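You operate a simulated robot arm through the tools that you are given. There is no shell and no other tool.

You run a simulated robot arm. Do the job below in one go: nothing can be reset, and whatever is moved stays where it is left.

JOB
Copy the purple Type A cassette and stand it in the Copied rack.
Fine: switch Lock on before it goes in and leave it on; set the dial to its type; wait for Copied.
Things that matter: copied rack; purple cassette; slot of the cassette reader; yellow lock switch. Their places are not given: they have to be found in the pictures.

It is judged by the outcome, as a careful person would: the job done as asked, and still so three seconds after it is handed in. It fails if anything else is knocked over, pushed out of place, dropped, spilled or broken.

ROBOT AND FRAMES
A 7-joint arm with a two-finger parallel gripper, fixed in place. Base frame: the origin is on the floor under the middle of its stand, x ahead of it, y to its left, z up. Lengths are in mm, angles in degrees, forces in N, time in s.
With the tool pointing down near the work surface it reaches from about 300 to 700 mm from the base axis. Its first joint turns from -66.0 to 66.0 degrees. Payload 1.57 kg.
Tool frame: the origin (TCP) lies between the finger pads and is the grasp point; the fingertips stand 30 mm ahead of it; z points along the fingers, y is the line along which they close. Largest opening 110 mm; finger width 24, thickness 12; the body of the gripper, 48 by 112 mm, starts 78 mm behind the TCP.
Orientation is that of the tool frame in the base frame, as a unit quaternion [w, x, y, z]. With the fingers straight down and closing along the base's y, the tool's x points along the base's -x, its y along +y and its z along -z.

CONTROLS
- The arm moves only by the tool nudge_tool. Its argument "series" is a list of rows, each a list of 3 entries, a list of its own where there are three numbers: the shift along the tool's x, y, z in units of 25 mm (1.0 is 25 mm), then the turn, a rotation vector about the tool's x, y, z in units of 4 degrees (1.0 is 4 degrees), then the gripper command, from -1 (shut) to 1 (fully open), values between in proportion. In form: [[[dx, dy, dz], [ax, ay, az], fingers], ...]. A call has 1 to 20 rows; each row shifts and turns the commanded pose from where the row before left it, along the tool's axes as they then stand. A call with a number of a shift or a turn outside -1 to 1 is refused whole. Rows are played at 5 a second. More than 50 mm and 8.6 degrees between two rows, or a gripper value outside its range, and nothing of the call is played. A pose out of reach is approached as far as the arm can. The call stops where the force on the tool passes 90 N (or 10 N more than at its start, if that is more) or the arm is blocked; 0.2 s more then pass. Each finger travels about 108 mm/s and halts on what it meets, pressing with about 29 N; the grip force reading is that of the motor and also rises with nothing between the fingers. The clock runs only during rows and for 0.2 s after the last one: add rows that do not move to give the fingers time. The reply holds the time, the measured pose of the TCP, the force on the tool along the base axes, the opening and the grip force, in the units named above and with some noise, with the torque about the TCP (base axes, N m) and any sound that the robot's microphone picked up.
- Cameras (640 x 400 px; columns grow to the right, rows downward): "scene" is fixed at [152.4, -392.3, 1395.8]; the picture's right is [0.79, -0.61, 0.00], its down [-0.36, -0.46, -0.81] and it looks along [0.49, 0.64, -0.58] (base axes); focal length 369 px, centre (320, 200). "wrist" rides on the gripper at [70, 16, -141] in the tool frame; the picture's right is [-0.23, 0.97, 0.00], its down [-0.86, -0.20, -0.48] and it looks along [-0.47, -0.11, 0.88] (tool axes); focal length 222 px, centre (320, 200).
- capture(camera): a new picture of that camera. It takes no simulated time.
- pixel_to_xyz(camera, pixels): for up to 12 pixels [column, row] of the newest picture of that camera ("zoom" is the newest enlarged one), the place [x, y, z] in the base frame of the surface seen there, good to about 2 mm, but the place of the scene camera against the robot may be out by one fixed shift of up to 18 mm in any direction. It takes no simulated time.
- zoom(camera, box): a new picture of the part [left, top, right, bottom] of that camera's present view, enlarged. It takes no simulated time.
- finish_job(): hands the job in; it is judged then, once.

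Unless the task says otherwise, let go and move clear before handing in.

The tools are called after ">>>" as name(argument=value, ...) on one line, values as JSON. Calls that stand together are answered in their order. nudge_tool: Moves the arm, as the interface text tells. Its arguments: {"type":"object","properties":{"series":{"type":"array"}},"required":["series"]} The other tools are called the same way: capture (camera) takes a picture; pixel_to_xyz (camera, pixels) gives the place of the surface under pixels of a picture; zoom (camera, box) takes an enlarged picture of a part of a camera's view; finish_job () hands the job in.

At the start:

```text
time: 0.0
tool_pos: [453.6, 72.4, 1147.1]
orientation: [0.0, -0.001, 1.0, 0.001]
ft_force: [0.5, -0.1, -1.1]
wrist_torque: [0.0, -0.05, 0.03]
grip_width: 109.9
finger_force: 0.0
```

scene: 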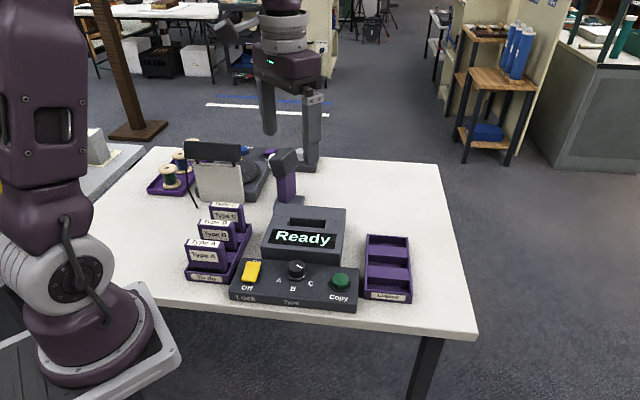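
wrist: 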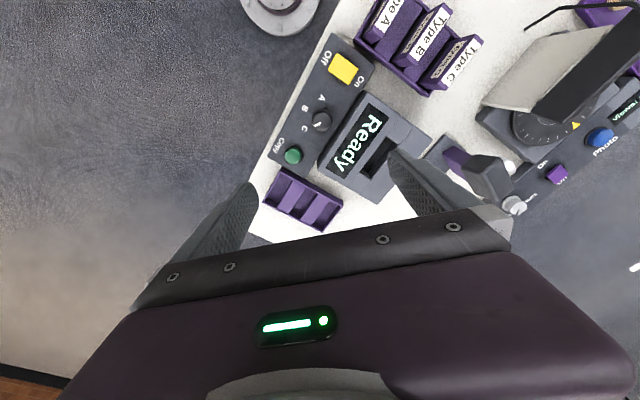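

The scene shows a cassette rack at about (218,245), the reader with "Ready" at (303,238), a control panel with a yellow Lock rocker (251,271), dial (296,270) and green Copy button (340,281), and the Copied rack at (388,268). I'll zoom in for details.

>>> zoom(camera="scene", box=[170, 190, 290, 310])

>>> zoom(camera="scene", box=[225, 195, 425, 320])

>>> zoom(camera="wrist", box=[240, 0, 500, 240])

```text
3.33 times, centred on (230, 250) of scene
```

zoom: 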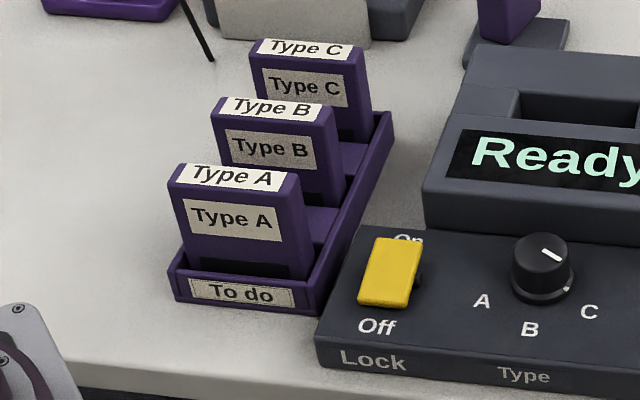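

```text
3.20 times, centred on (325, 258) of scene
```

zoom: 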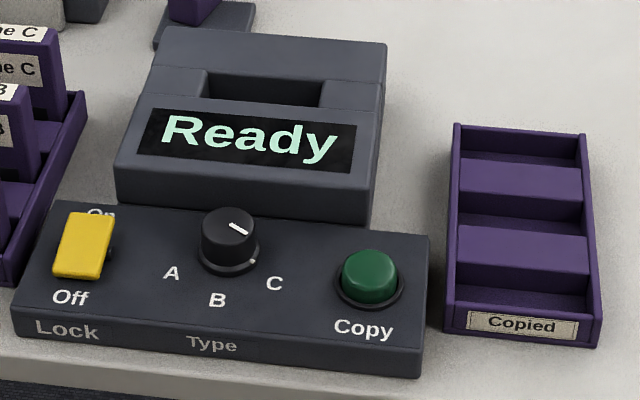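

```text
1.67 times, centred on (370, 120) of wrist
```

zoom: 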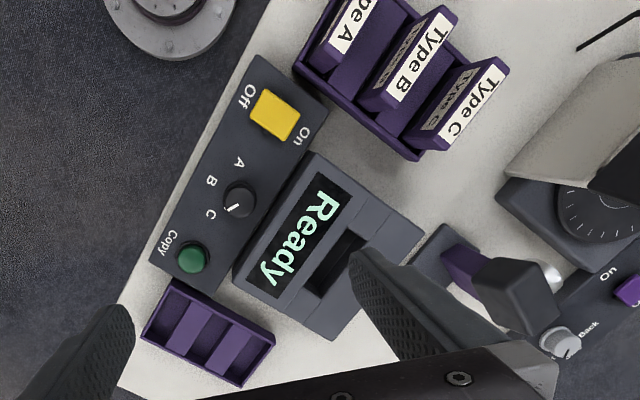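

The dial pointer appears to point at C and Lock looks Off. I'll measure the key places with both cameras to find the scene camera's fixed offset.

>>> pixel_to_xyz(camera="scene", pixels=[[251, 271], [297, 266], [340, 279], [303, 222], [388, 268], [207, 243], [218, 224], [228, 206], [297, 285], [430, 220]])

>>> capture(camera="wrist")

>>> pixel_to_xyz(camera="wrist", pixels=[[344, 68], [321, 120], [293, 155], [380, 158], [302, 198], [385, 15], [422, 30], [452, 60], [255, 240]])

```text
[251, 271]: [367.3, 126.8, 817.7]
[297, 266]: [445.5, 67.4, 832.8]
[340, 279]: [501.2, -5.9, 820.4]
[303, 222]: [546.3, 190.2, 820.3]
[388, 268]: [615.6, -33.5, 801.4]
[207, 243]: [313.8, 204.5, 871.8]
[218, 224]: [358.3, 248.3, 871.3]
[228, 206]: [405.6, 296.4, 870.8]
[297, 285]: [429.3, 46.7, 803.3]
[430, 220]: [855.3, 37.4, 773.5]
```

```text
taken
```

wrist: 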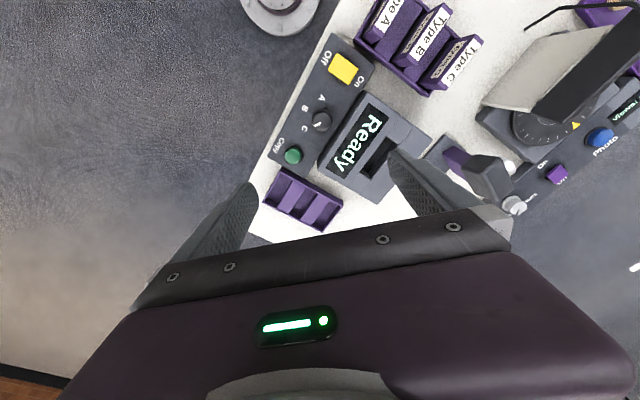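

```text
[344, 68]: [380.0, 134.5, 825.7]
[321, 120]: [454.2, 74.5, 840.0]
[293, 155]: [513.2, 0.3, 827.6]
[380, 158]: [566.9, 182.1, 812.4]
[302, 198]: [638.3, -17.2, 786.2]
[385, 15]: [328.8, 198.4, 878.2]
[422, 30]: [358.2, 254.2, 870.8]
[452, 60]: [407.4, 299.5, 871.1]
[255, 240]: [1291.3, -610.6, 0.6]
```

Comparing both, the scene camera seems shifted by roughly (-12,-7,-8) mm against the wrist camera. I'll bring the wrist camera closer over the panel for a better view.

>>> nudge_tool(series=[[[1, 0, 0], [0, 0, 0], 1], [[1, 0, 0], [0, 0, 0], 1], [[1, 0, 0], [0, 0, 0], 1], [[1, 1, 0], [0, 0, 0], 1], [[0, 1, 1], [0, 0, 0], 1], [[0, 0, 0], [0, 0, 0], 1]])

>>> capture(camera="wrist")

```text
time: 1.4
tool_pos: [355.8, 122.0, 1124.8]
orientation: [0.0, 0.0, 1.0, 0.0]
ft_force: [0.0, 0.7, -0.1]
wrist_torque: [-0.01, -0.03, 0.0]
grip_width: 110.0
finger_force: 0.0
```

```text
taken
```

wrist: 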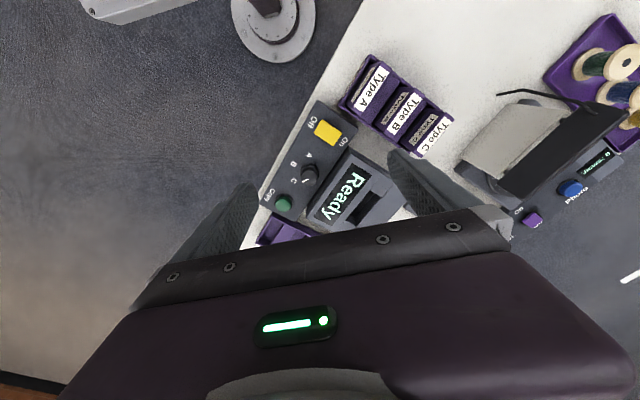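

The view straight down lies near row 100 of the wrist picture, so I want the camera above the panel. First I check the heights of the tall things nearby in the scene (pixels 285,155; 215,150; 205,180).

>>> pixel_to_xyz(camera="scene", pixels=[[285, 155], [213, 150], [215, 185], [287, 185], [250, 170], [350, 160], [305, 215], [290, 200]])

>>> nudge_tool(series=[[[-1, 0, 0], [0, 0, 0], 1], [[-1, 0, 0], [0, 0, 0], 1], [[-1, 0, 0], [0, 0, 0], 1], [[-1, -1, 0], [0, 0, 0], 1], [[-1, -1, 0], [0, 0, 0], 1], [[-1, -0.5, 0], [0, 0, 0], 1], [[0, 0, 1], [0, 0, 0], 1], [[0, 0, 1], [0, 0, 0], 1], [[0, 0, 0], [0, 0, 0], 1]])

>>> capture(camera="wrist")

>>> capture(camera="scene")

```text
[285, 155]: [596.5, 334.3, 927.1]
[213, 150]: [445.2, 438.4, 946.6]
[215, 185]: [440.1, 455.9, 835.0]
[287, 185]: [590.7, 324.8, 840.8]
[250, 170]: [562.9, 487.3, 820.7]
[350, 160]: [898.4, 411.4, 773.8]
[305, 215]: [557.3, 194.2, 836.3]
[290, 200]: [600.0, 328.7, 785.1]
```

```text
time: 3.4
tool_pos: [503.7, 59.3, 1070.3]
orientation: [0.0, 0.0, 1.0, -0.001]
ft_force: [0.1, -0.2, 0.4]
wrist_torque: [-0.02, -0.02, -0.01]
grip_width: 109.9
finger_force: 0.1
```

```text
taken
```

wrist: 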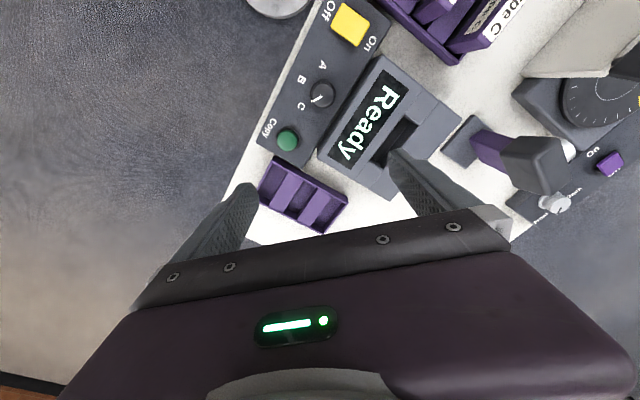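

```text
taken
```

scene: 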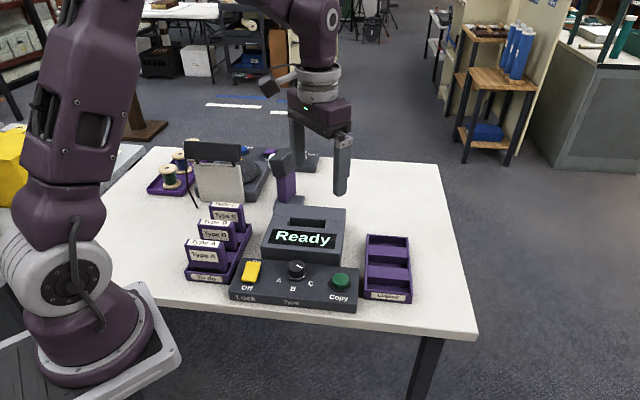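

>>> zoom(camera="wrist", box=[250, 0, 470, 137])

>>> zoom(camera="wrist", box=[240, 60, 480, 240])

```text
2.91 times, centred on (360, 68) of wrist
```

zoom: 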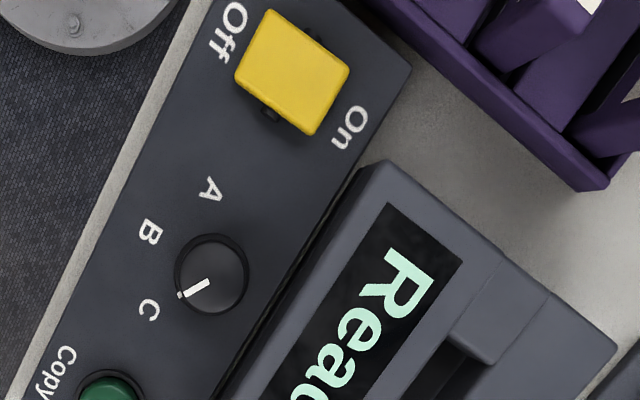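

```text
2.22 times, centred on (360, 150) of wrist
```

zoom: 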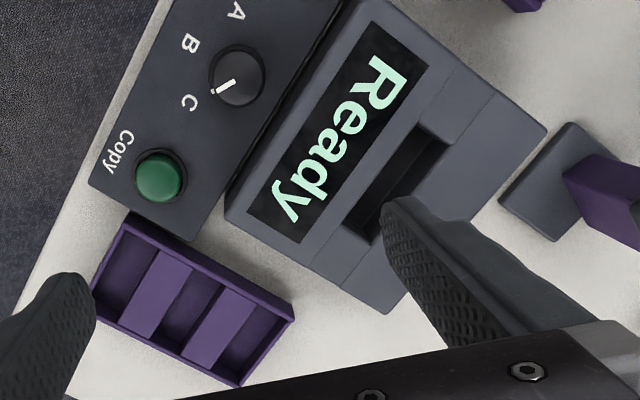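

The zoom shows the slot of the reader (about zoom (395,185)), the Copied rack with three dark recesses, the dial pointing near C, and the rocker. I'll measure these in the wrist zoom.

>>> pixel_to_xyz(camera="zoom", pixels=[[418, 122], [458, 143], [378, 246], [338, 222], [395, 185], [360, 10], [544, 128], [386, 312], [228, 212], [160, 173], [238, 74], [300, 150]])

>>> pixel_to_xyz(camera="zoom", pixels=[[128, 216], [293, 307], [238, 384], [95, 290], [122, 258], [155, 285], [180, 310], [215, 335], [250, 345], [200, 255], [250, 285], [110, 330]])

```text
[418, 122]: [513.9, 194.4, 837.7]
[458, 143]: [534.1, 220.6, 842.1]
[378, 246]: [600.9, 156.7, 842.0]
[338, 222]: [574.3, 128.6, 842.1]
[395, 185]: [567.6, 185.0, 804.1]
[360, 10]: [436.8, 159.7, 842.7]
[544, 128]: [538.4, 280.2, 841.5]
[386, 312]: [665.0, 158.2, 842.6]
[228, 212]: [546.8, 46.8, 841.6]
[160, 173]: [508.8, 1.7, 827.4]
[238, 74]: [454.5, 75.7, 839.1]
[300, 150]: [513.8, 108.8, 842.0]
```

```text
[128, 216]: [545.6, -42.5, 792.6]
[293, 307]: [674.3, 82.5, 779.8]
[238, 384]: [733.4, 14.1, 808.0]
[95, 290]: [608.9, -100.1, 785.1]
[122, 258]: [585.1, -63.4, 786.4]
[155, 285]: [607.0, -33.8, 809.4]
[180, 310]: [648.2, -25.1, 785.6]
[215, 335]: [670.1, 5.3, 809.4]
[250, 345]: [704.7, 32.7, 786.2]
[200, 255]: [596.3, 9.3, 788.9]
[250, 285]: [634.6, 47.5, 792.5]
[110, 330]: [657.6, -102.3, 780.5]
```

The reader top is at z≈842, the table ≈780, and everything is turned about 45°. Now I'll measure the rocker, dial labels and the panel with a zoom on the top left.

>>> zoom(camera="wrist", box=[250, 0, 410, 100])

>>> pixel_to_xyz(camera="zoom", pixels=[[365, 45], [400, 95], [430, 145], [340, 95], [470, 100], [430, 180], [286, 375], [250, 390], [320, 380], [284, 395], [245, 255], [160, 318]])

```text
4.00 times, centred on (330, 50) of wrist
```

zoom: 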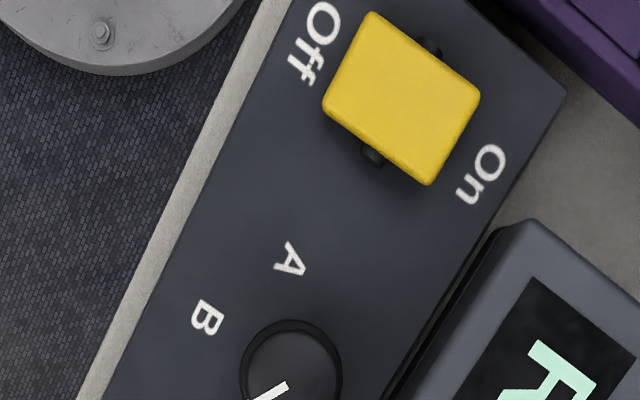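

```text
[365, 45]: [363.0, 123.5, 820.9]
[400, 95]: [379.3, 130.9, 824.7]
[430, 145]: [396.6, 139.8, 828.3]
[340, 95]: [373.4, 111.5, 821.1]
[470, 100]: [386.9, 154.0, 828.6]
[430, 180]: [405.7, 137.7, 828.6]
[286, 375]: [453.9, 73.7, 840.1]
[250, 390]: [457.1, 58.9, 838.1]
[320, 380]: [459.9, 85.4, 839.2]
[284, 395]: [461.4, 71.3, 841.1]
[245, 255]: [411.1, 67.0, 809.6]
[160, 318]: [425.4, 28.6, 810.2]
```

The rocker's On side stands high (z≈828.6 at (394,146)) and its Off side low (821), so Lock is off; its centre is about (380,131). The dial knob is at about (455,74), pointing to C, and needs −120° to reach A. I'll shut the fingers, go above the On side and turn the tool 45°.

>>> nudge_tool(series=[[[0.91, 0.66, 0], [0, 0, 0], -1], [[0.91, 0.66, 0], [0, 0, 0], -1], [[0.91, 0.66, 0], [0, 0, 0], -1], [[0.91, 0.66, 0], [0, 0, 0], -1], [[0.91, 0.66, 0], [0, 0, 0], -1], [[0, 0, 1], [0, 0, 0.9375], -1], [[0, 0, 1], [0, 0, 0.9375], -1], [[0, 0, 1], [0, 0, 0.9375], -1], [[0, 0, 1], [0, 0, 0.9375], -1], [[0, 0, 1], [0, 0, 0.9375], -1], [[0, 0, 0], [0, 0, 0.9375], -1], [[0, 0, 0], [0, 0, 0.9375], -1], [[0, 0, 0], [0, 0, 0.9375], -1], [[0, 0, 0], [0, 0, 0.9375], -1], [[0, 0, 0], [0, 0, 0.9375], -1], [[0, 0, 0], [0, 0, 0.9375], -1], [[0, 0, 0], [0, 0, 0.9375], -1], [[0, 0, 0], [0, 0, 0], -1]])

>>> capture(camera="wrist")

>>> capture(camera="scene")

```text
time: 7.2
tool_pos: [390.2, 142.4, 946.1]
orientation: [0.0, 0.384, 0.924, 0.001]
ft_force: [0.2, 0.0, 0.6]
wrist_torque: [0.03, 0.01, 0.01]
grip_width: 0.1
finger_force: 21.2
```

```text
taken
```

wrist: 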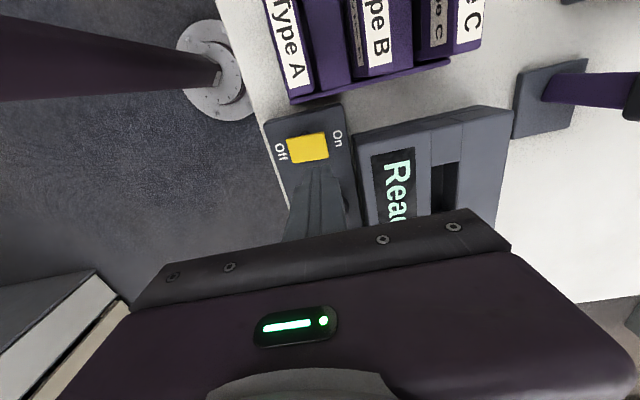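

```text
taken
```

scene: 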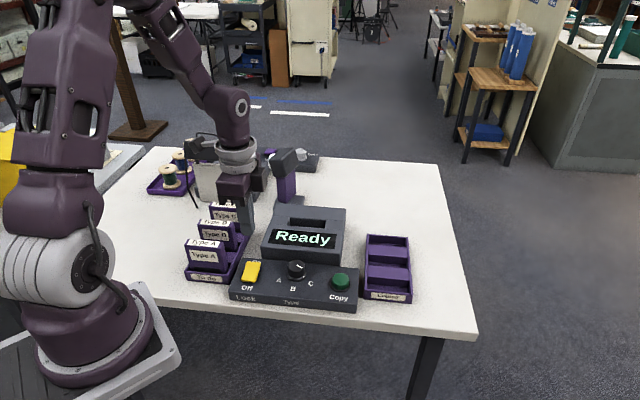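

The tool is now turned 45° with y along (0.7,0.7). I'll measure the rocker again in this closer view.

>>> zoom(camera="wrist", box=[240, 80, 400, 240])

>>> pixel_to_xyz(camera="wrist", pixels=[[290, 141], [326, 135], [295, 162], [328, 157], [307, 149], [322, 146], [292, 152]])

>>> pixel_to_xyz(camera="wrist", pixels=[[290, 45], [282, 20], [302, 75], [375, 35], [380, 60], [365, 15], [470, 15], [295, 98], [445, 64], [310, 40]])

```text
2.50 times, centred on (320, 160) of wrist
```

zoom: 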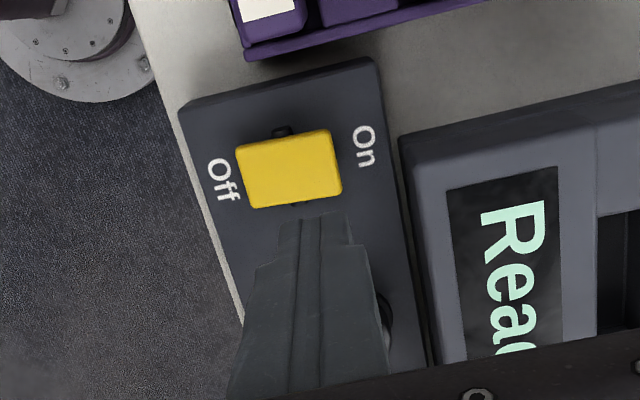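

```text
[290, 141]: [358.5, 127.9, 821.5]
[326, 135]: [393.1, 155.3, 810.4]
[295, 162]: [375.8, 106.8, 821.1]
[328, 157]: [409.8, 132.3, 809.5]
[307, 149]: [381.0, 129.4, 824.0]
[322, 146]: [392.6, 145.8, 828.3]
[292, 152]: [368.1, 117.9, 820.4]
```

```text
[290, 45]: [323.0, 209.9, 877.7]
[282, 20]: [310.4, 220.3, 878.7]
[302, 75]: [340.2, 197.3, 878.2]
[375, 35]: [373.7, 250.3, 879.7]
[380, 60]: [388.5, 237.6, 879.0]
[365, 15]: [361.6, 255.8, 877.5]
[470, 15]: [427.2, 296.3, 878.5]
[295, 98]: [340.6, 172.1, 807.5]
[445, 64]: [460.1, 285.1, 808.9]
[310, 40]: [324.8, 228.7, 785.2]
```

The rocker's On side is at about (392,145,828), right under the tool. I'll descend to just above it, then press in small steps.

>>> nudge_tool(series=[[[0, 0, 1], [0, 0, 0], -1], [[0, 0, 1], [0, 0, 0], -1], [[0, 0, 1], [0, 0, 0], -1], [[0, 0, 0.32], [0, 0, 0], -1], [[0, 0, 0.1], [0, 0, 0], -1], [[0, 0, 0.1], [0, 0, 0], -1], [[0, 0, 0.1], [0, 0, 0], -1], [[0, 0, 0], [0, 0, 0], -1]])

```text
time: 9.0
tool_pos: [390.2, 141.7, 857.0]
orientation: [0.0, 0.383, 0.924, 0.0]
ft_force: [0.4, 0.8, 1.7]
wrist_torque: [0.06, 0.02, 0.01]
grip_width: 0.0
finger_force: 21.8
```

The tips are just touching (force 1.7 N at z=857). I keep pressing in small steps.

>>> nudge_tool(series=[[[0, 0, 0.1], [0, 0, 0], -1], [[0, 0, 0.1], [0, 0, 0], -1], [[0, 0, 0.1], [0, 0, 0], -1], [[0, 0, 0], [0, 0, 0], -1]])

```text
time: 9.8
tool_pos: [392.5, 142.6, 853.7]
orientation: [0.001, 0.383, 0.924, 0.003]
ft_force: [-6.6, -3.5, 31.3]
wrist_torque: [-0.32, 0.38, -0.02]
grip_width: 0.1
finger_force: 21.4
stopped in row 3: the force on the tool passed its limit at 110 N (the readings are from after the stop); the commanded pose is now the measured one
```

The force peaked and the motion stopped at z≈853.7. I'll back off upward and look at the rocker.

>>> nudge_tool(series=[[[0, 0, -0.5], [0, 0, 0], -1], [[0, 0, -1], [0, 0, 0], -1], [[0, 0, -1], [0, 0, 0], -1], [[0, 0, -1], [0, 0, 0], -1], [[0, 0, 0], [0, 0, 0], -1]])

>>> zoom(camera="wrist", box=[240, 80, 400, 240])

>>> zoom(camera="scene", box=[170, 190, 370, 315])

>>> capture(camera="wrist")

>>> pixel_to_xyz(camera="wrist", pixels=[[290, 141], [307, 149], [322, 146], [292, 152], [318, 140], [324, 150]])

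```text
time: 11.0
tool_pos: [392.7, 143.4, 942.1]
orientation: [0.001, 0.383, 0.924, 0.002]
ft_force: [0.3, -1.0, -0.1]
wrist_torque: [-0.02, 0.02, -0.01]
grip_width: 0.0
finger_force: 21.7
```

```text
2.50 times, centred on (320, 160) of wrist
```

zoom: 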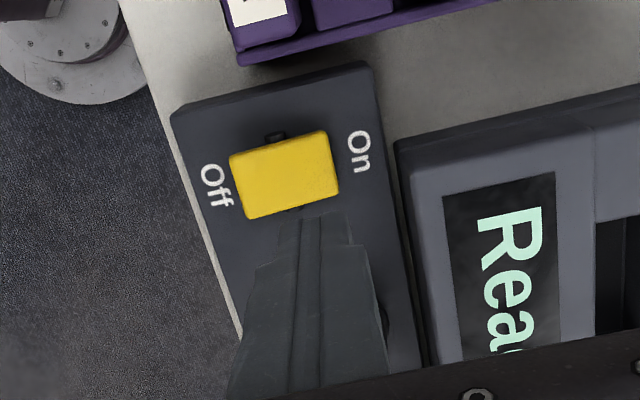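

```text
3.20 times, centred on (270, 252) of scene
```

zoom: 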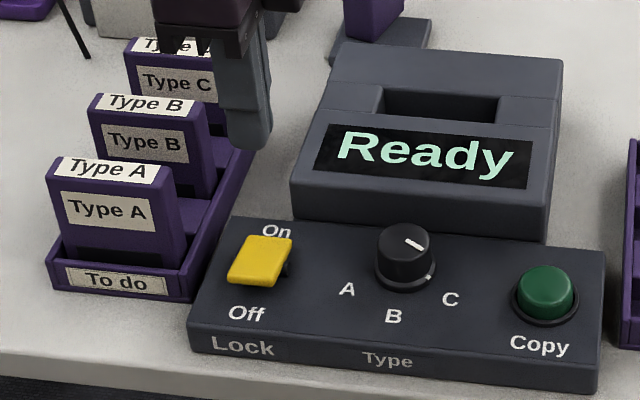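

```text
taken
```

wrist: 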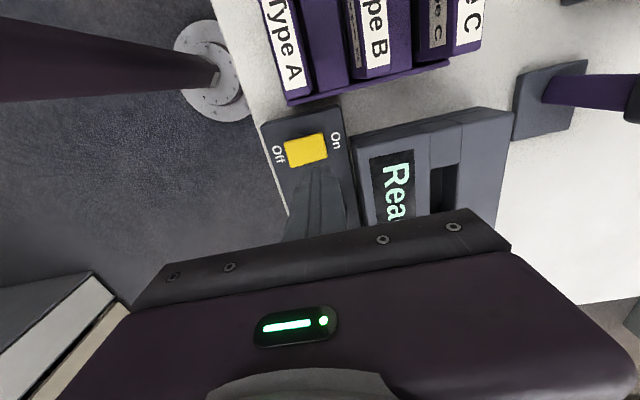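

```text
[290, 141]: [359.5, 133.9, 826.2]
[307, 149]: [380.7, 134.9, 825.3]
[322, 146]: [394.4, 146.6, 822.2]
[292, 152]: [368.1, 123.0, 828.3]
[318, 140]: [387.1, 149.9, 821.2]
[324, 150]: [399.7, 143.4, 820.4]
```

Lock is now On: the On side measures 820.4 and the Off side 828.3. Next the dial: I'll move aside and turn the tool to −60° so that one −120° base turn (C→A) fits, with the knob in view.

>>> nudge_tool(series=[[[-0.776, 0.53, 0], [0, 0, 0], -1], [[-0.776, 0.53, 0], [0, 0, 0], -1], [[-0.776, 0.53, 0], [0, 0, 0], -1], [[-0.776, 0.53, 0], [0, 0, 0], -1], [[0, 0, 0], [0, 0, -0.97222], 0], [[0, 0, 0], [0, 0, -0.97222], 0], [[0, 0, 0], [0, 0, -0.97222], 0], [[0, 0, 0], [0, 0, -0.97222], 0], [[0, 0, 0], [0, 0, -0.97222], 0], [[0, 0, 0], [0, 0, -0.97222], 0], [[0, 0, 0], [0, 0, -0.97222], 0], [[0, 0, 0], [0, 0, -0.97222], 0], [[0, 0, 0], [0, 0, -0.97222], 0], [[0, 0, 0], [0, 0, -0.97222], 0], [[0, 0, 0], [0, 0, -0.97222], 0], [[0, 0, 0], [0, 0, -0.97222], 0], [[0, 0, 0], [0, 0, -0.97222], 0], [[0, 0, 0], [0, 0, -0.97222], 0], [[0, 0, 0], [0, 0, -0.97222], 0], [[0, 0, 0], [0, 0, -0.97222], 0]])

>>> nudge_tool(series=[[[0, 0, 0], [0, 0, -0.97222], 0], [[0, 0, 0], [0, 0, -0.97222], 0], [[0, 0, 0], [0, 0, -0.97222], 0], [[0, 0, 0], [0, 0, -0.97222], 0], [[0, 0, 0], [0, 0, -0.97222], 0], [[0, 0, 0], [0, 0, -0.97222], 0], [[0, 0, 0], [0, 0, -0.97222], 0], [[0, 0, 0], [0, 0, -0.97222], 0], [[0, 0, 0], [0, 0, -0.97222], 0], [[0, 0, 0], [0, 0, -0.97222], 0], [[0, 0, 0], [0, 0, -0.97222], 0], [[0, 0, 0], [0, 0, 0], -0.2]])

>>> capture(camera="wrist")

```text
time: 15.2
tool_pos: [484.0, 123.7, 939.9]
orientation: [0.001, -0.15, 0.989, 0.002]
ft_force: [0.8, 0.7, 0.0]
wrist_torque: [0.0, 0.01, 0.0]
grip_width: 54.9
finger_force: 0.1
```

```text
time: 17.8
tool_pos: [483.3, 125.2, 941.0]
orientation: [0.003, -0.501, 0.866, 0.0]
ft_force: [0.3, 0.4, 1.0]
wrist_torque: [0.02, 0.04, 0.0]
grip_width: 44.0
finger_force: 0.1
```

```text
taken
```

wrist: 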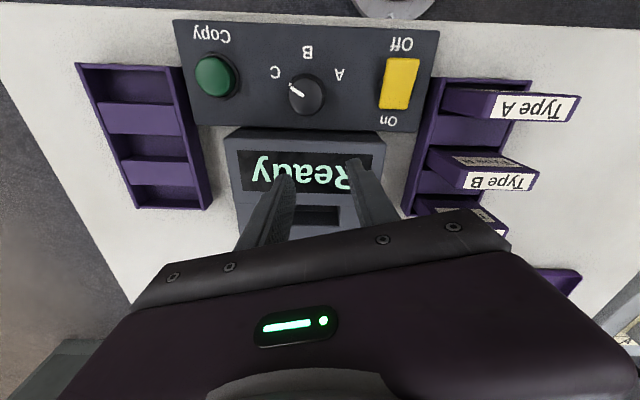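

The −60° orientation is reached. Now I'll measure the knob near (305,93) closely.

>>> zoom(camera="wrist", box=[256, 45, 352, 105])

>>> zoom(camera="wrist", box=[256, 65, 352, 125])

```text
6.67 times, centred on (304, 75) of wrist
```

zoom: 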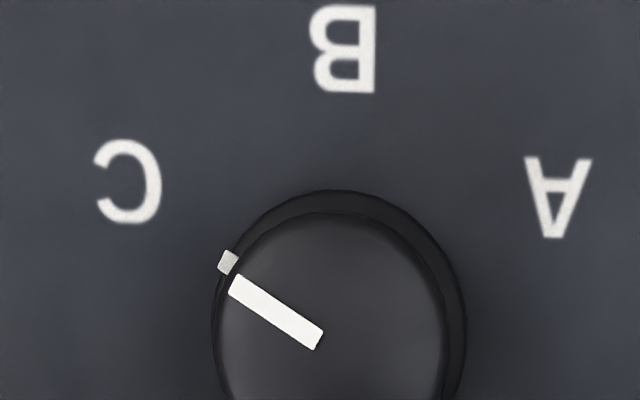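

```text
6.67 times, centred on (304, 95) of wrist
```

zoom: 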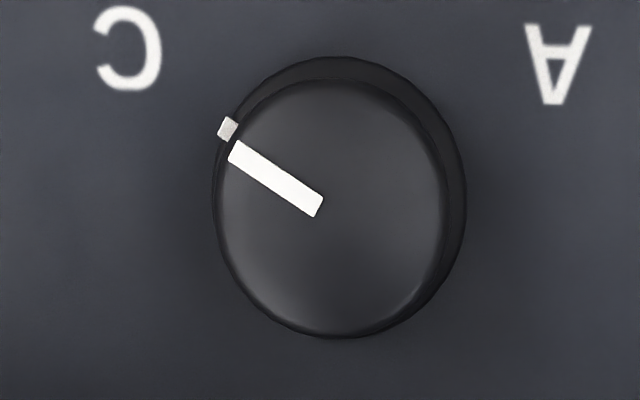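

>>> pixel_to_xyz(camera="zoom", pixels=[[333, 206], [228, 205], [435, 205], [333, 90], [333, 325], [228, 130], [455, 205], [333, 65], [275, 180], [560, 60], [130, 45], [260, 110]])

```text
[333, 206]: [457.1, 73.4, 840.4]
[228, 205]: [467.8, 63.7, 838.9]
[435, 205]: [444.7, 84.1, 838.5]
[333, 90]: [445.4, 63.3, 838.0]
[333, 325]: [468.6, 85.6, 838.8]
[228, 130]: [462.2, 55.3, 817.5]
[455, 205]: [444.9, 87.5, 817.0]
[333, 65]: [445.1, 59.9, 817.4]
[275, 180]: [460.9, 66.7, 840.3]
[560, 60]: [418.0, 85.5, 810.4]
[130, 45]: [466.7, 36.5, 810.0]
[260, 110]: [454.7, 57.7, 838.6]
```

The knob's top centre is (456.7,74.1), z≈840, radius ≈15.5, with a skirt at z≈817; its mark points to 285° (C), and A lies at ≈165°. I'll move above it with about a 48 mm opening.

>>> nudge_tool(series=[[[0.77, -0.03, 0], [0, 0, 0], -0.13], [[0.77, -0.03, 0], [0, 0, 0], -0.13], [[0.76, -0.04, 0], [0, 0, 0], -0.13], [[0, 0, 0.8], [0, 0, 0], -0.13], [[0, 0, 0.8], [0, 0, 0], -0.13], [[0, 0, 0], [0, 0, 0], -0.13]])

>>> capture(camera="wrist")

>>> zoom(camera="scene", box=[225, 195, 385, 315])

```text
time: 19.2
tool_pos: [459.7, 74.0, 901.5]
orientation: [0.003, -0.5, 0.866, 0.0]
ft_force: [-0.3, -0.4, 0.2]
wrist_torque: [0.02, -0.02, 0.01]
grip_width: 47.7
finger_force: 0.1
```

```text
taken
```

wrist: 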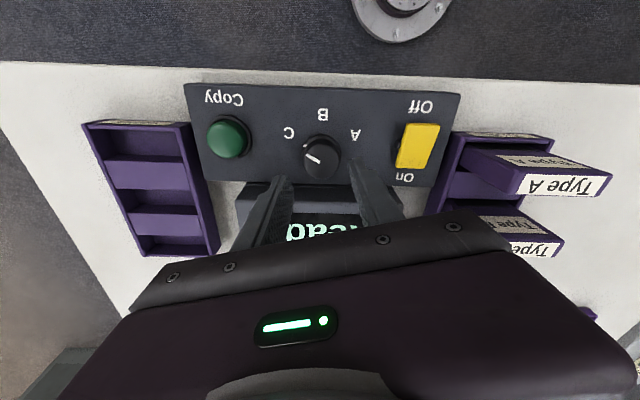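

```text
3.33 times, centred on (305, 255) of scene
```

zoom: 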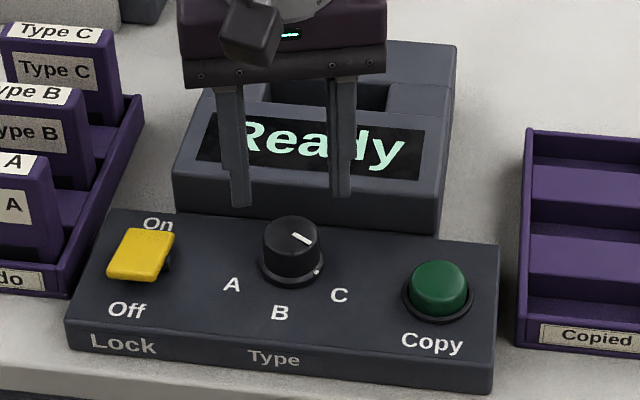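

>>> zoom(camera="wrist", box=[256, 110, 384, 190])

>>> nudge_tool(series=[[[0, 0, 0], [0, 0, 0], -0.13], [[0, 0, 0], [0, 0, 0], -0.13]])

```text
5.00 times, centred on (320, 150) of wrist
```

zoom: 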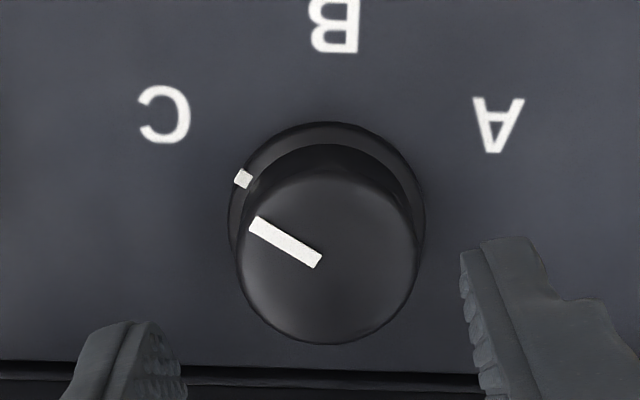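

```text
time: 19.8
tool_pos: [457.4, 75.6, 901.7]
orientation: [0.003, -0.5, 0.866, 0.0]
ft_force: [-0.1, 0.2, -0.4]
wrist_torque: [0.0, -0.01, -0.01]
grip_width: 47.7
finger_force: 0.1
```

>>> pixel_to_xyz(camera="zoom", pixels=[[328, 258], [245, 258], [413, 258], [328, 180], [328, 335], [470, 262], [180, 370], [243, 178], [420, 200], [328, 130]])

```text
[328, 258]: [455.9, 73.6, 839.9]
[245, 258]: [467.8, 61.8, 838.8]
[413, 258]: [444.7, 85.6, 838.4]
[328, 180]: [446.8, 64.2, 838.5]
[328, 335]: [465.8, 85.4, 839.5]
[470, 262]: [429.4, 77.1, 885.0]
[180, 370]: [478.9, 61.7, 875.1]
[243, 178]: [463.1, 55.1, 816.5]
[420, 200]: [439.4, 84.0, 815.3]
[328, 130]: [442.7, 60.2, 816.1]
```

The knob centre re-measures at (456.3,74.2), and the finger pads lie at about ±25 mm either side of it. I'll descend around the knob to TCP z≈852 and watch the force.

>>> nudge_tool(series=[[[0, 0, 0.5], [0, 0, 0], -0.13], [[0, 0, 0.5], [0, 0, 0], -0.13], [[0, 0, 0.3], [0, 0, 0], -0.13], [[0, 0, 0.3], [0, 0, 0], -0.13], [[0, 0, 0.2], [0, 0, 0], -0.13], [[0, 0, 0.18], [0, 0, 0], -0.13], [[0, 0, 0], [0, 0, 0], -0.13]])

```text
time: 21.4
tool_pos: [457.8, 74.0, 849.8]
orientation: [0.003, -0.5, 0.866, 0.0]
ft_force: [0.7, -0.4, -0.5]
wrist_torque: [-0.01, 0.01, -0.02]
grip_width: 47.8
finger_force: 0.1
```

The fingers are around the knob without contact. Now I close on it.

>>> nudge_tool(series=[[[0, 0, 0], [0, 0, 0], -1], [[0, 0, 0], [0, 0, 0], -1], [[0, 0, 0], [0, 0, 0], -1]])

```text
time: 22.2
tool_pos: [455.8, 75.6, 851.1]
orientation: [0.002, -0.501, 0.866, 0.001]
ft_force: [-7.9, 5.8, -2.0]
wrist_torque: [0.28, 0.25, -0.03]
grip_width: 35.1
finger_force: 42.4
```

The knob is gripped (width 35 mm, side force under 10 N). I'll start turning by +20° about the tool's z (clockwise from above, C→B→A) and check.

>>> nudge_tool(series=[[[0, 0, 0], [0, 0, 1], -1], [[0, 0, 0], [0, 0, 1], -1], [[0, 0, 0], [0, 0, 1], -1], [[0, 0, 0], [0, 0, 1], -1], [[0, 0, 0], [0, 0, 1], -1], [[0, 0, 0], [0, 0, 0], -1]])

>>> zoom(camera="wrist", box=[240, 110, 400, 210])

>>> zoom(camera="scene", box=[225, 215, 385, 315])

```text
time: 23.6
tool_pos: [456.7, 75.4, 850.4]
orientation: [0.002, -0.342, 0.94, 0.001]
ft_force: [-12.4, 11.8, -18.1]
wrist_torque: [0.82, -0.19, -0.03]
grip_width: 35.0
finger_force: 42.1
```

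```text
4.00 times, centred on (320, 160) of wrist
```

zoom: 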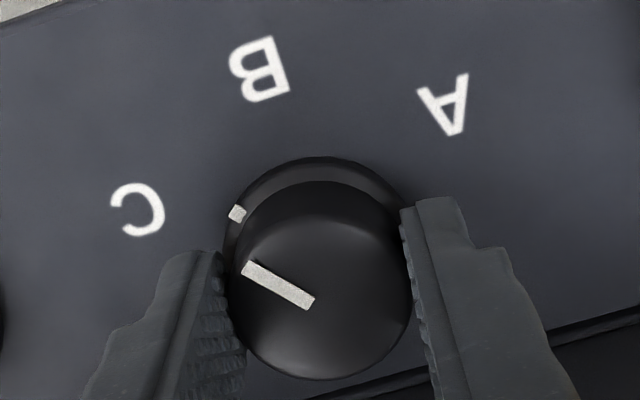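

```text
4.00 times, centred on (305, 265) of scene
```

zoom: 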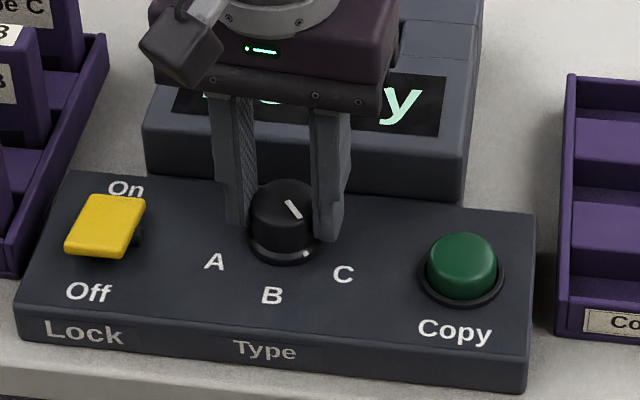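

The knob follows the gripper (mark moved about 20° from C towards B). I continue the remaining 100°.

>>> nudge_tool(series=[[[0, 0, 0], [0, 0, 1], -1], [[0, 0, 0], [0, 0, 1], -1], [[0, 0, 0], [0, 0, 1], -1], [[0, 0, 0], [0, 0, 1], -1], [[0, 0, 0], [0, 0, 1], -1], [[0, 0, 0], [0, 0, 1], -1], [[0, 0, 0], [0, 0, 1], -1], [[0, 0, 0], [0, 0, 1], -1], [[0, 0, 0], [0, 0, 1], -1], [[0, 0, 0], [0, 0, 1], -1], [[0, 0, 0], [0, 0, 0], -1]])

>>> zoom(camera="wrist", box=[240, 110, 400, 210])

```text
time: 26.0
tool_pos: [455.7, 75.1, 850.0]
orientation: [0.0, -0.001, 1.0, 0.002]
ft_force: [-25.7, 19.6, -5.9]
wrist_torque: [0.47, 0.39, -0.01]
grip_width: 35.0
finger_force: 41.7
```

```text
4.00 times, centred on (320, 160) of wrist
```

zoom: 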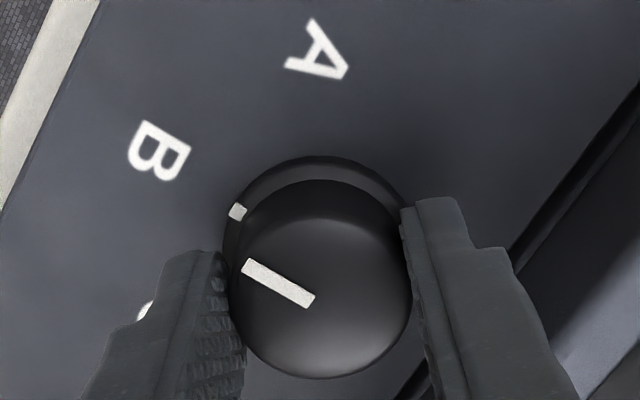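

The knob is now about 60° turned; side force has grown to 32 N, so I'll shift the tool about 1 mm in the force's direction to relieve it and watch.

>>> nudge_tool(series=[[[0.04, 0.03, 0], [0, 0, 0], -1], [[0, 0, 0], [0, 0, 0], -1]])

```text
time: 26.6
tool_pos: [456.5, 75.3, 850.9]
orientation: [0.002, 0.0, 1.0, 0.001]
ft_force: [-16.9, 12.2, -6.3]
wrist_torque: [0.24, 1.42, -0.02]
grip_width: 34.8
finger_force: 42.6
```

>>> nudge_tool(series=[[[0.05, 0.035, 0], [0, 0, 0], -1], [[0, 0, 0], [0, 0, 0], -1], [[0, 0, 0], [0, 0, 1], -1], [[0, 0, 0], [0, 0, 1], -1], [[0, 0, 0], [0, 0, 1], -1], [[0, 0, 0], [0, 0, 1], -1], [[0, 0, 0], [0, 0, 1], -1], [[0, 0, 0], [0, 0, 0], -1]])

```text
time: 28.4
tool_pos: [456.6, 75.1, 850.6]
orientation: [0.003, 0.174, 0.985, 0.003]
ft_force: [8.0, -17.7, 2.2]
wrist_torque: [-0.88, -0.84, 0.01]
grip_width: 35.0
finger_force: 42.3
```

Forces stay moderate. I turn the remaining 40° to reach A.

>>> nudge_tool(series=[[[0, 0, 0], [0, 0, 1], -1], [[0, 0, 0], [0, 0, 1], -1], [[0, 0, 0], [0, 0, 1], -1], [[0, 0, 0], [0, 0, 1], -1], [[0, 0, 0], [0, 0, 1], -1], [[0, 0, 0], [0, 0, 1], -1], [[0, 0, 0], [0, 0, 1], -1], [[0, 0, 0], [0, 0, 1], -1], [[0, 0, 0], [0, 0, 1], -1], [[0, 0, 0], [0, 0, 1], -1], [[0, 0, 0], [0, 0, 0], -1]])

>>> zoom(camera="wrist", box=[240, 110, 400, 210])

>>> zoom(camera="scene", box=[225, 215, 385, 315])

```text
time: 30.8
tool_pos: [455.9, 75.0, 851.0]
orientation: [0.001, 0.501, 0.866, 0.002]
ft_force: [14.8, -21.9, 4.2]
wrist_torque: [-0.8, -0.69, 0.08]
grip_width: 35.0
finger_force: 42.7
```

```text
4.00 times, centred on (320, 160) of wrist
```

zoom: 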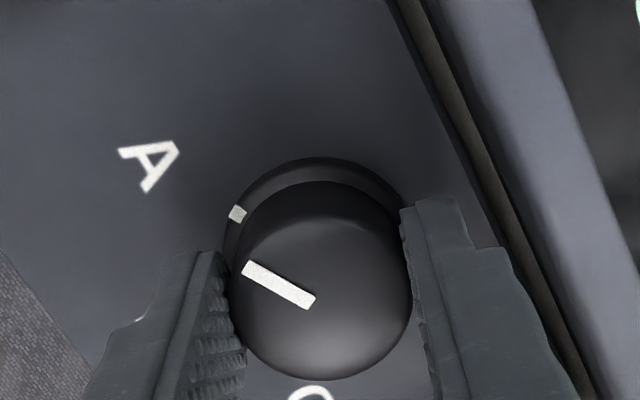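

```text
4.00 times, centred on (305, 265) of scene
```

zoom: 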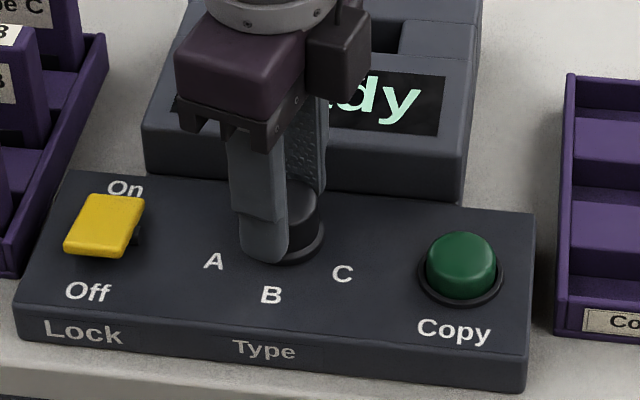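

The turn of 120° is complete and the mark lines up with A (zoom (237,213) towards (150,165)). I relieve the side load, open the fingers and lift off to check.

>>> nudge_tool(series=[[[-0.06, 0, 0], [0, 0, 0], -1], [[0, 0, 0], [0, 0, 0], -1], [[0, 0, 0], [0, 0, 0], -0.13], [[0, 0, 0], [0, 0, 0], -0.13], [[0, 0, -0.5], [0, 0, 0], -0.13], [[0, 0, -1], [0, 0, 0], -0.13], [[0, 0, -1], [0, 0, 0], -0.13], [[0, 0, -1], [0, 0, 0], -0.13], [[0, 0, 0], [0, 0, 0], -0.13]])

>>> capture(camera="wrist")

>>> zoom(camera="wrist", box=[240, 100, 400, 200])

>>> zoom(camera="scene", box=[225, 215, 385, 315])

```text
time: 32.8
tool_pos: [458.1, 73.6, 936.6]
orientation: [0.001, 0.5, 0.866, 0.003]
ft_force: [1.7, -0.6, 0.2]
wrist_torque: [0.01, -0.04, -0.03]
grip_width: 48.0
finger_force: 0.1
```

```text
taken
```

wrist: 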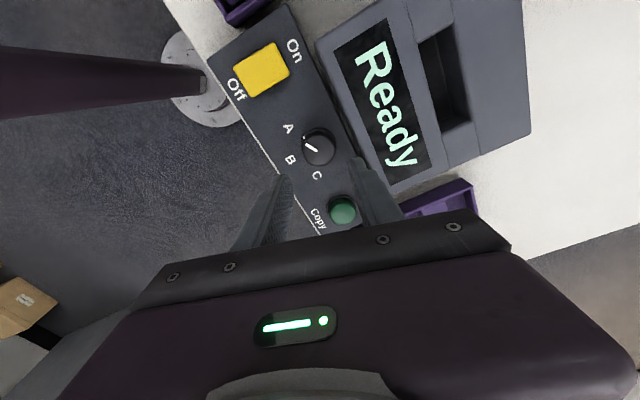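

```text
4.00 times, centred on (320, 150) of wrist
```

zoom: 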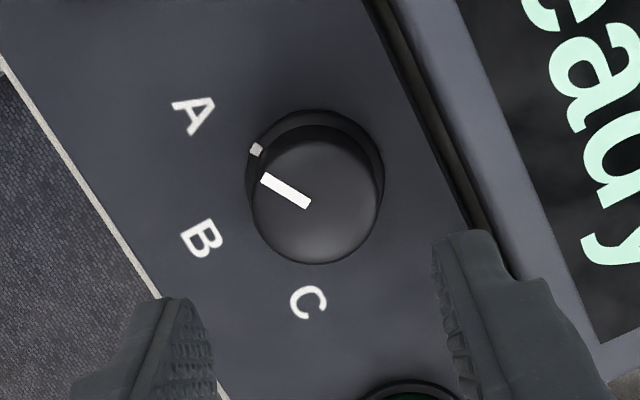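

```text
4.00 times, centred on (305, 265) of scene
```

zoom: 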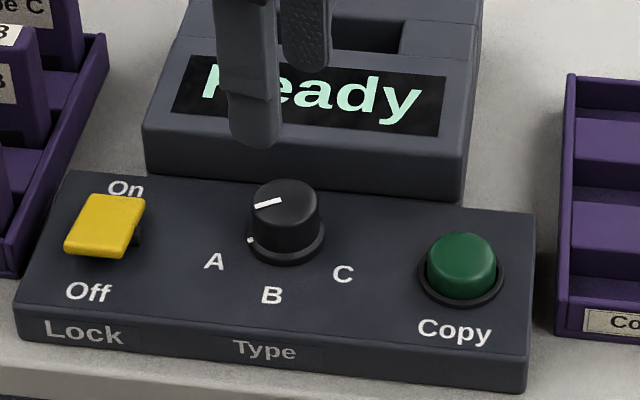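

>>> pixel_to_xyz(camera="zoom", pixels=[[256, 150], [193, 116], [313, 120], [316, 205], [270, 182], [303, 201], [375, 165], [200, 240], [308, 303]])

>>> pixel_to_xyz(camera="wrist", pixels=[[437, 35], [470, 118], [415, 45], [445, 130], [440, 80], [530, 130], [450, 75], [460, 80]])

```text
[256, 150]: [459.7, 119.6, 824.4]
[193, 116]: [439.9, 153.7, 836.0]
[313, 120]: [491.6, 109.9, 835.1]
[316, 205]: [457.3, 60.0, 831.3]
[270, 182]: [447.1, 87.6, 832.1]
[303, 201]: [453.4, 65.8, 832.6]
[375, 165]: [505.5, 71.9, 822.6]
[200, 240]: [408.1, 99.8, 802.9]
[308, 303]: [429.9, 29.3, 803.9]
```

```text
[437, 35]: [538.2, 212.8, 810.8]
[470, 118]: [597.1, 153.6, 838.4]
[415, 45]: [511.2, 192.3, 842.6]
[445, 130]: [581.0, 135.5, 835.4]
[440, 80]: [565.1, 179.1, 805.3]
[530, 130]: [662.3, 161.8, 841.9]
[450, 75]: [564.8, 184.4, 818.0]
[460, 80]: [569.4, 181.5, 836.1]
```

The newest zoom was the scene one, so I'll re-zoom the wrist picture and measure the mark.

>>> zoom(camera="wrist", box=[240, 100, 400, 200])

>>> pixel_to_xyz(camera="zoom", pixels=[[256, 150], [193, 116], [316, 201], [255, 201], [376, 201], [316, 142], [316, 260], [266, 182], [305, 202], [375, 160]])

```text
4.00 times, centred on (320, 150) of wrist
```

zoom: 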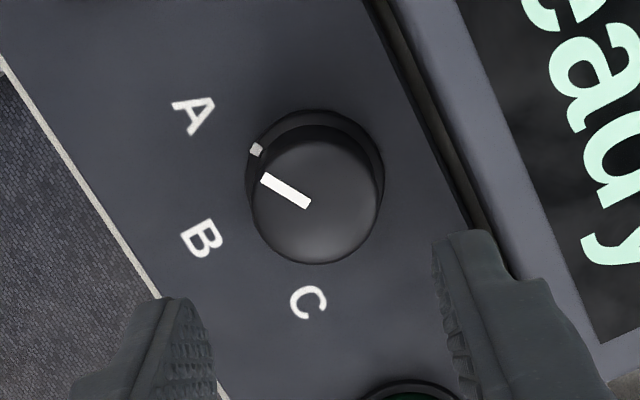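

```text
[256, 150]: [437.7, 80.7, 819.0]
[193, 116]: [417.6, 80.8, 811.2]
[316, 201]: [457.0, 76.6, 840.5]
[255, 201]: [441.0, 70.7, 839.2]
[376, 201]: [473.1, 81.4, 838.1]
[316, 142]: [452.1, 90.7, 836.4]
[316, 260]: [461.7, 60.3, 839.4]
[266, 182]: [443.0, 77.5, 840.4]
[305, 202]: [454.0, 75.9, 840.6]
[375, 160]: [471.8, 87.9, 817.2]
```

The mark now sits at about 163°, matching A, and Lock is still on. Next I move over the To-do rack to measure the Type A cassette, turning the tool back to 45°.

>>> nudge_tool(series=[[[0, 0, -1], [0, 0, -0.9375], 0], [[0, 0, -1], [0, 0, -0.9375], 0], [[0, 0, 0], [0, 0, -0.9375], 0], [[0, 0, 0], [0, 0, -0.9375], 0], [[0.944, -0.12, 0], [0, 0, 0], 0], [[0.944, -0.12, 0], [0, 0, 0], 0], [[0.944, -0.12, 0], [0, 0, 0], 0], [[0.944, -0.12, 0], [0, 0, 0], 0], [[0.944, -0.12, 0], [0, 0, 0], 0], [[0, 0, 0], [0, 0, 0], 0], [[0, 0, 0], [0, 0, 0], 0]])

>>> capture(camera="wrist")

>>> zoom(camera="wrist", box=[230, 0, 470, 150])

```text
time: 35.2
tool_pos: [361.0, 146.9, 989.1]
orientation: [0.0, 0.382, 0.924, 0.002]
ft_force: [-1.7, 0.2, 0.3]
wrist_torque: [0.03, 0.02, -0.01]
grip_width: 54.8
finger_force: 0.1
```

```text
taken
```

wrist: 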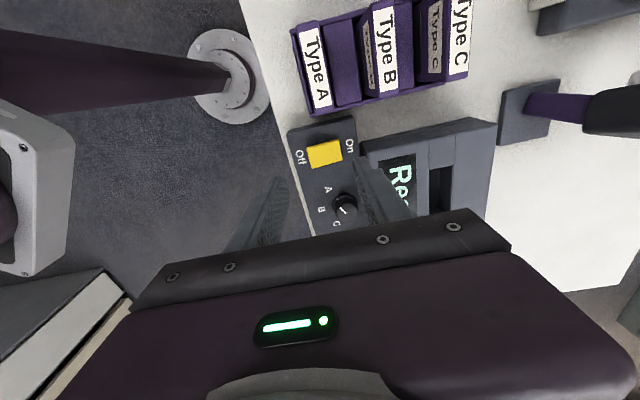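

```text
2.67 times, centred on (350, 75) of wrist
```

zoom: 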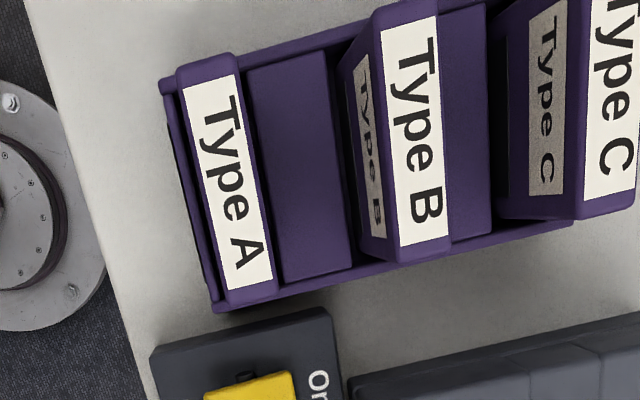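

>>> pixel_to_xyz(camera="zoom", pixels=[[182, 72], [232, 58], [276, 292], [228, 302], [228, 180], [205, 190], [252, 178], [206, 66], [252, 296], [300, 170], [190, 200], [420, 120]])

>>> zoom(camera="wrist", box=[290, 15, 354, 55])

>>> zoom(camera="scene", box=[180, 195, 260, 290])

```text
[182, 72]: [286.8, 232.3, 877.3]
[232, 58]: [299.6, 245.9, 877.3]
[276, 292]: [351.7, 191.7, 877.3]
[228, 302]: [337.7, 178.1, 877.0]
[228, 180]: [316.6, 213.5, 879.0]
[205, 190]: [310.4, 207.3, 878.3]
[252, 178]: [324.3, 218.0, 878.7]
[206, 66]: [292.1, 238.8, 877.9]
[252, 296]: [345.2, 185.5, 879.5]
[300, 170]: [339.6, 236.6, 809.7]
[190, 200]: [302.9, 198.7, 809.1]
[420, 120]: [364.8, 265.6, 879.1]
```

```text
10.00 times, centred on (322, 35) of wrist
```

zoom: 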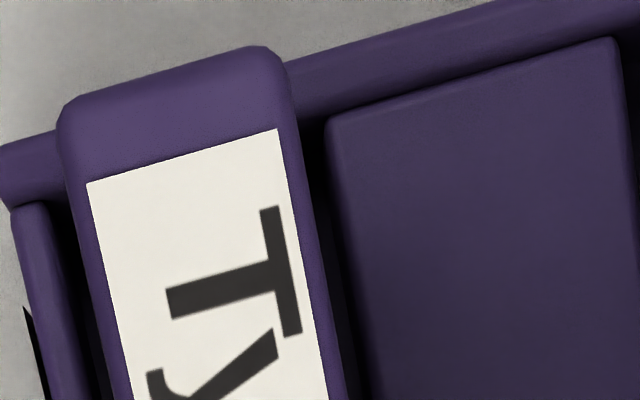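

```text
4.21 times, centred on (220, 242) of scene
```

zoom: 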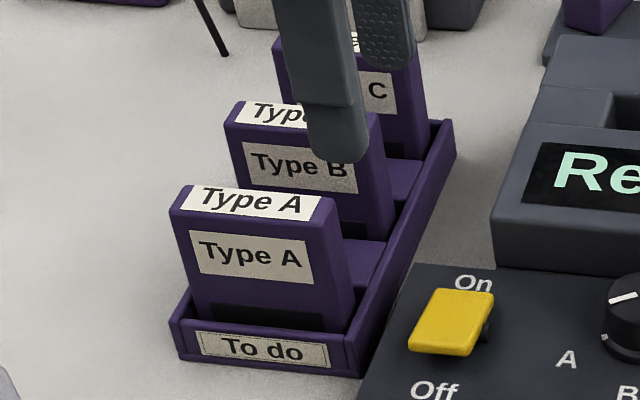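

The Type A cassette's top spans (286.8,232.3) to (351.7,191.7), so its centre is (319,212), about 76×20 mm, top z≈878. Before gripping I want the slot's depth, so I'll look straight down into the reader slot.

>>> nudge_tool(series=[[[-0.94, 0.7075, 0], [0, 0, 0], 0], [[-0.94, 0.7075, 0], [0, 0, 0], 0], [[-0.94, 0.7075, 0], [0, 0, 0], 0], [[-0.94, 0.7075, 0], [0, 0, 0], 0], [[-0.94, 0.7075, 0], [0, 0, 0], 0], [[-0.94, 0.7075, 0], [0, 0, 0], 0], [[-0.94, 0.7075, 0], [0, 0, 0], 0], [[-0.94, 0.7075, 0], [0, 0, 0], 0], [[0, 0, 0], [0, 0, 0], 0], [[0, 0, 0], [0, 0, 0], 0]])

>>> capture(camera="wrist")

>>> zoom(camera="wrist", box=[230, 30, 390, 130])

```text
time: 37.4
tool_pos: [593.0, 113.4, 990.6]
orientation: [0.001, 0.382, 0.924, 0.004]
ft_force: [0.4, -0.4, 0.3]
wrist_torque: [-0.02, -0.01, 0.03]
grip_width: 55.0
finger_force: 0.1
```

```text
taken
```

wrist: 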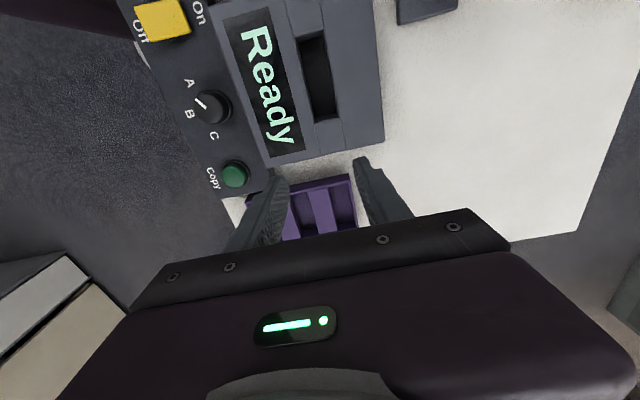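

```text
4.00 times, centred on (310, 80) of wrist
```

zoom: 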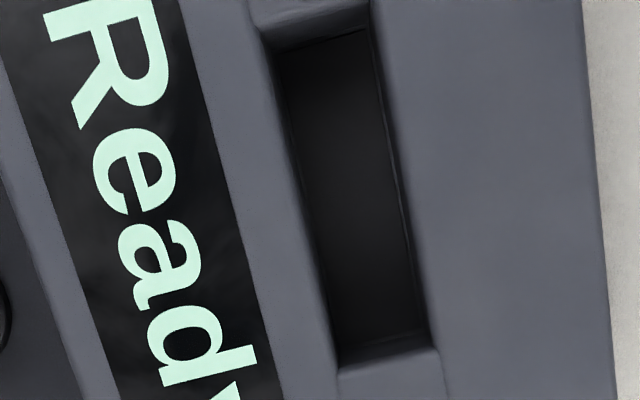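

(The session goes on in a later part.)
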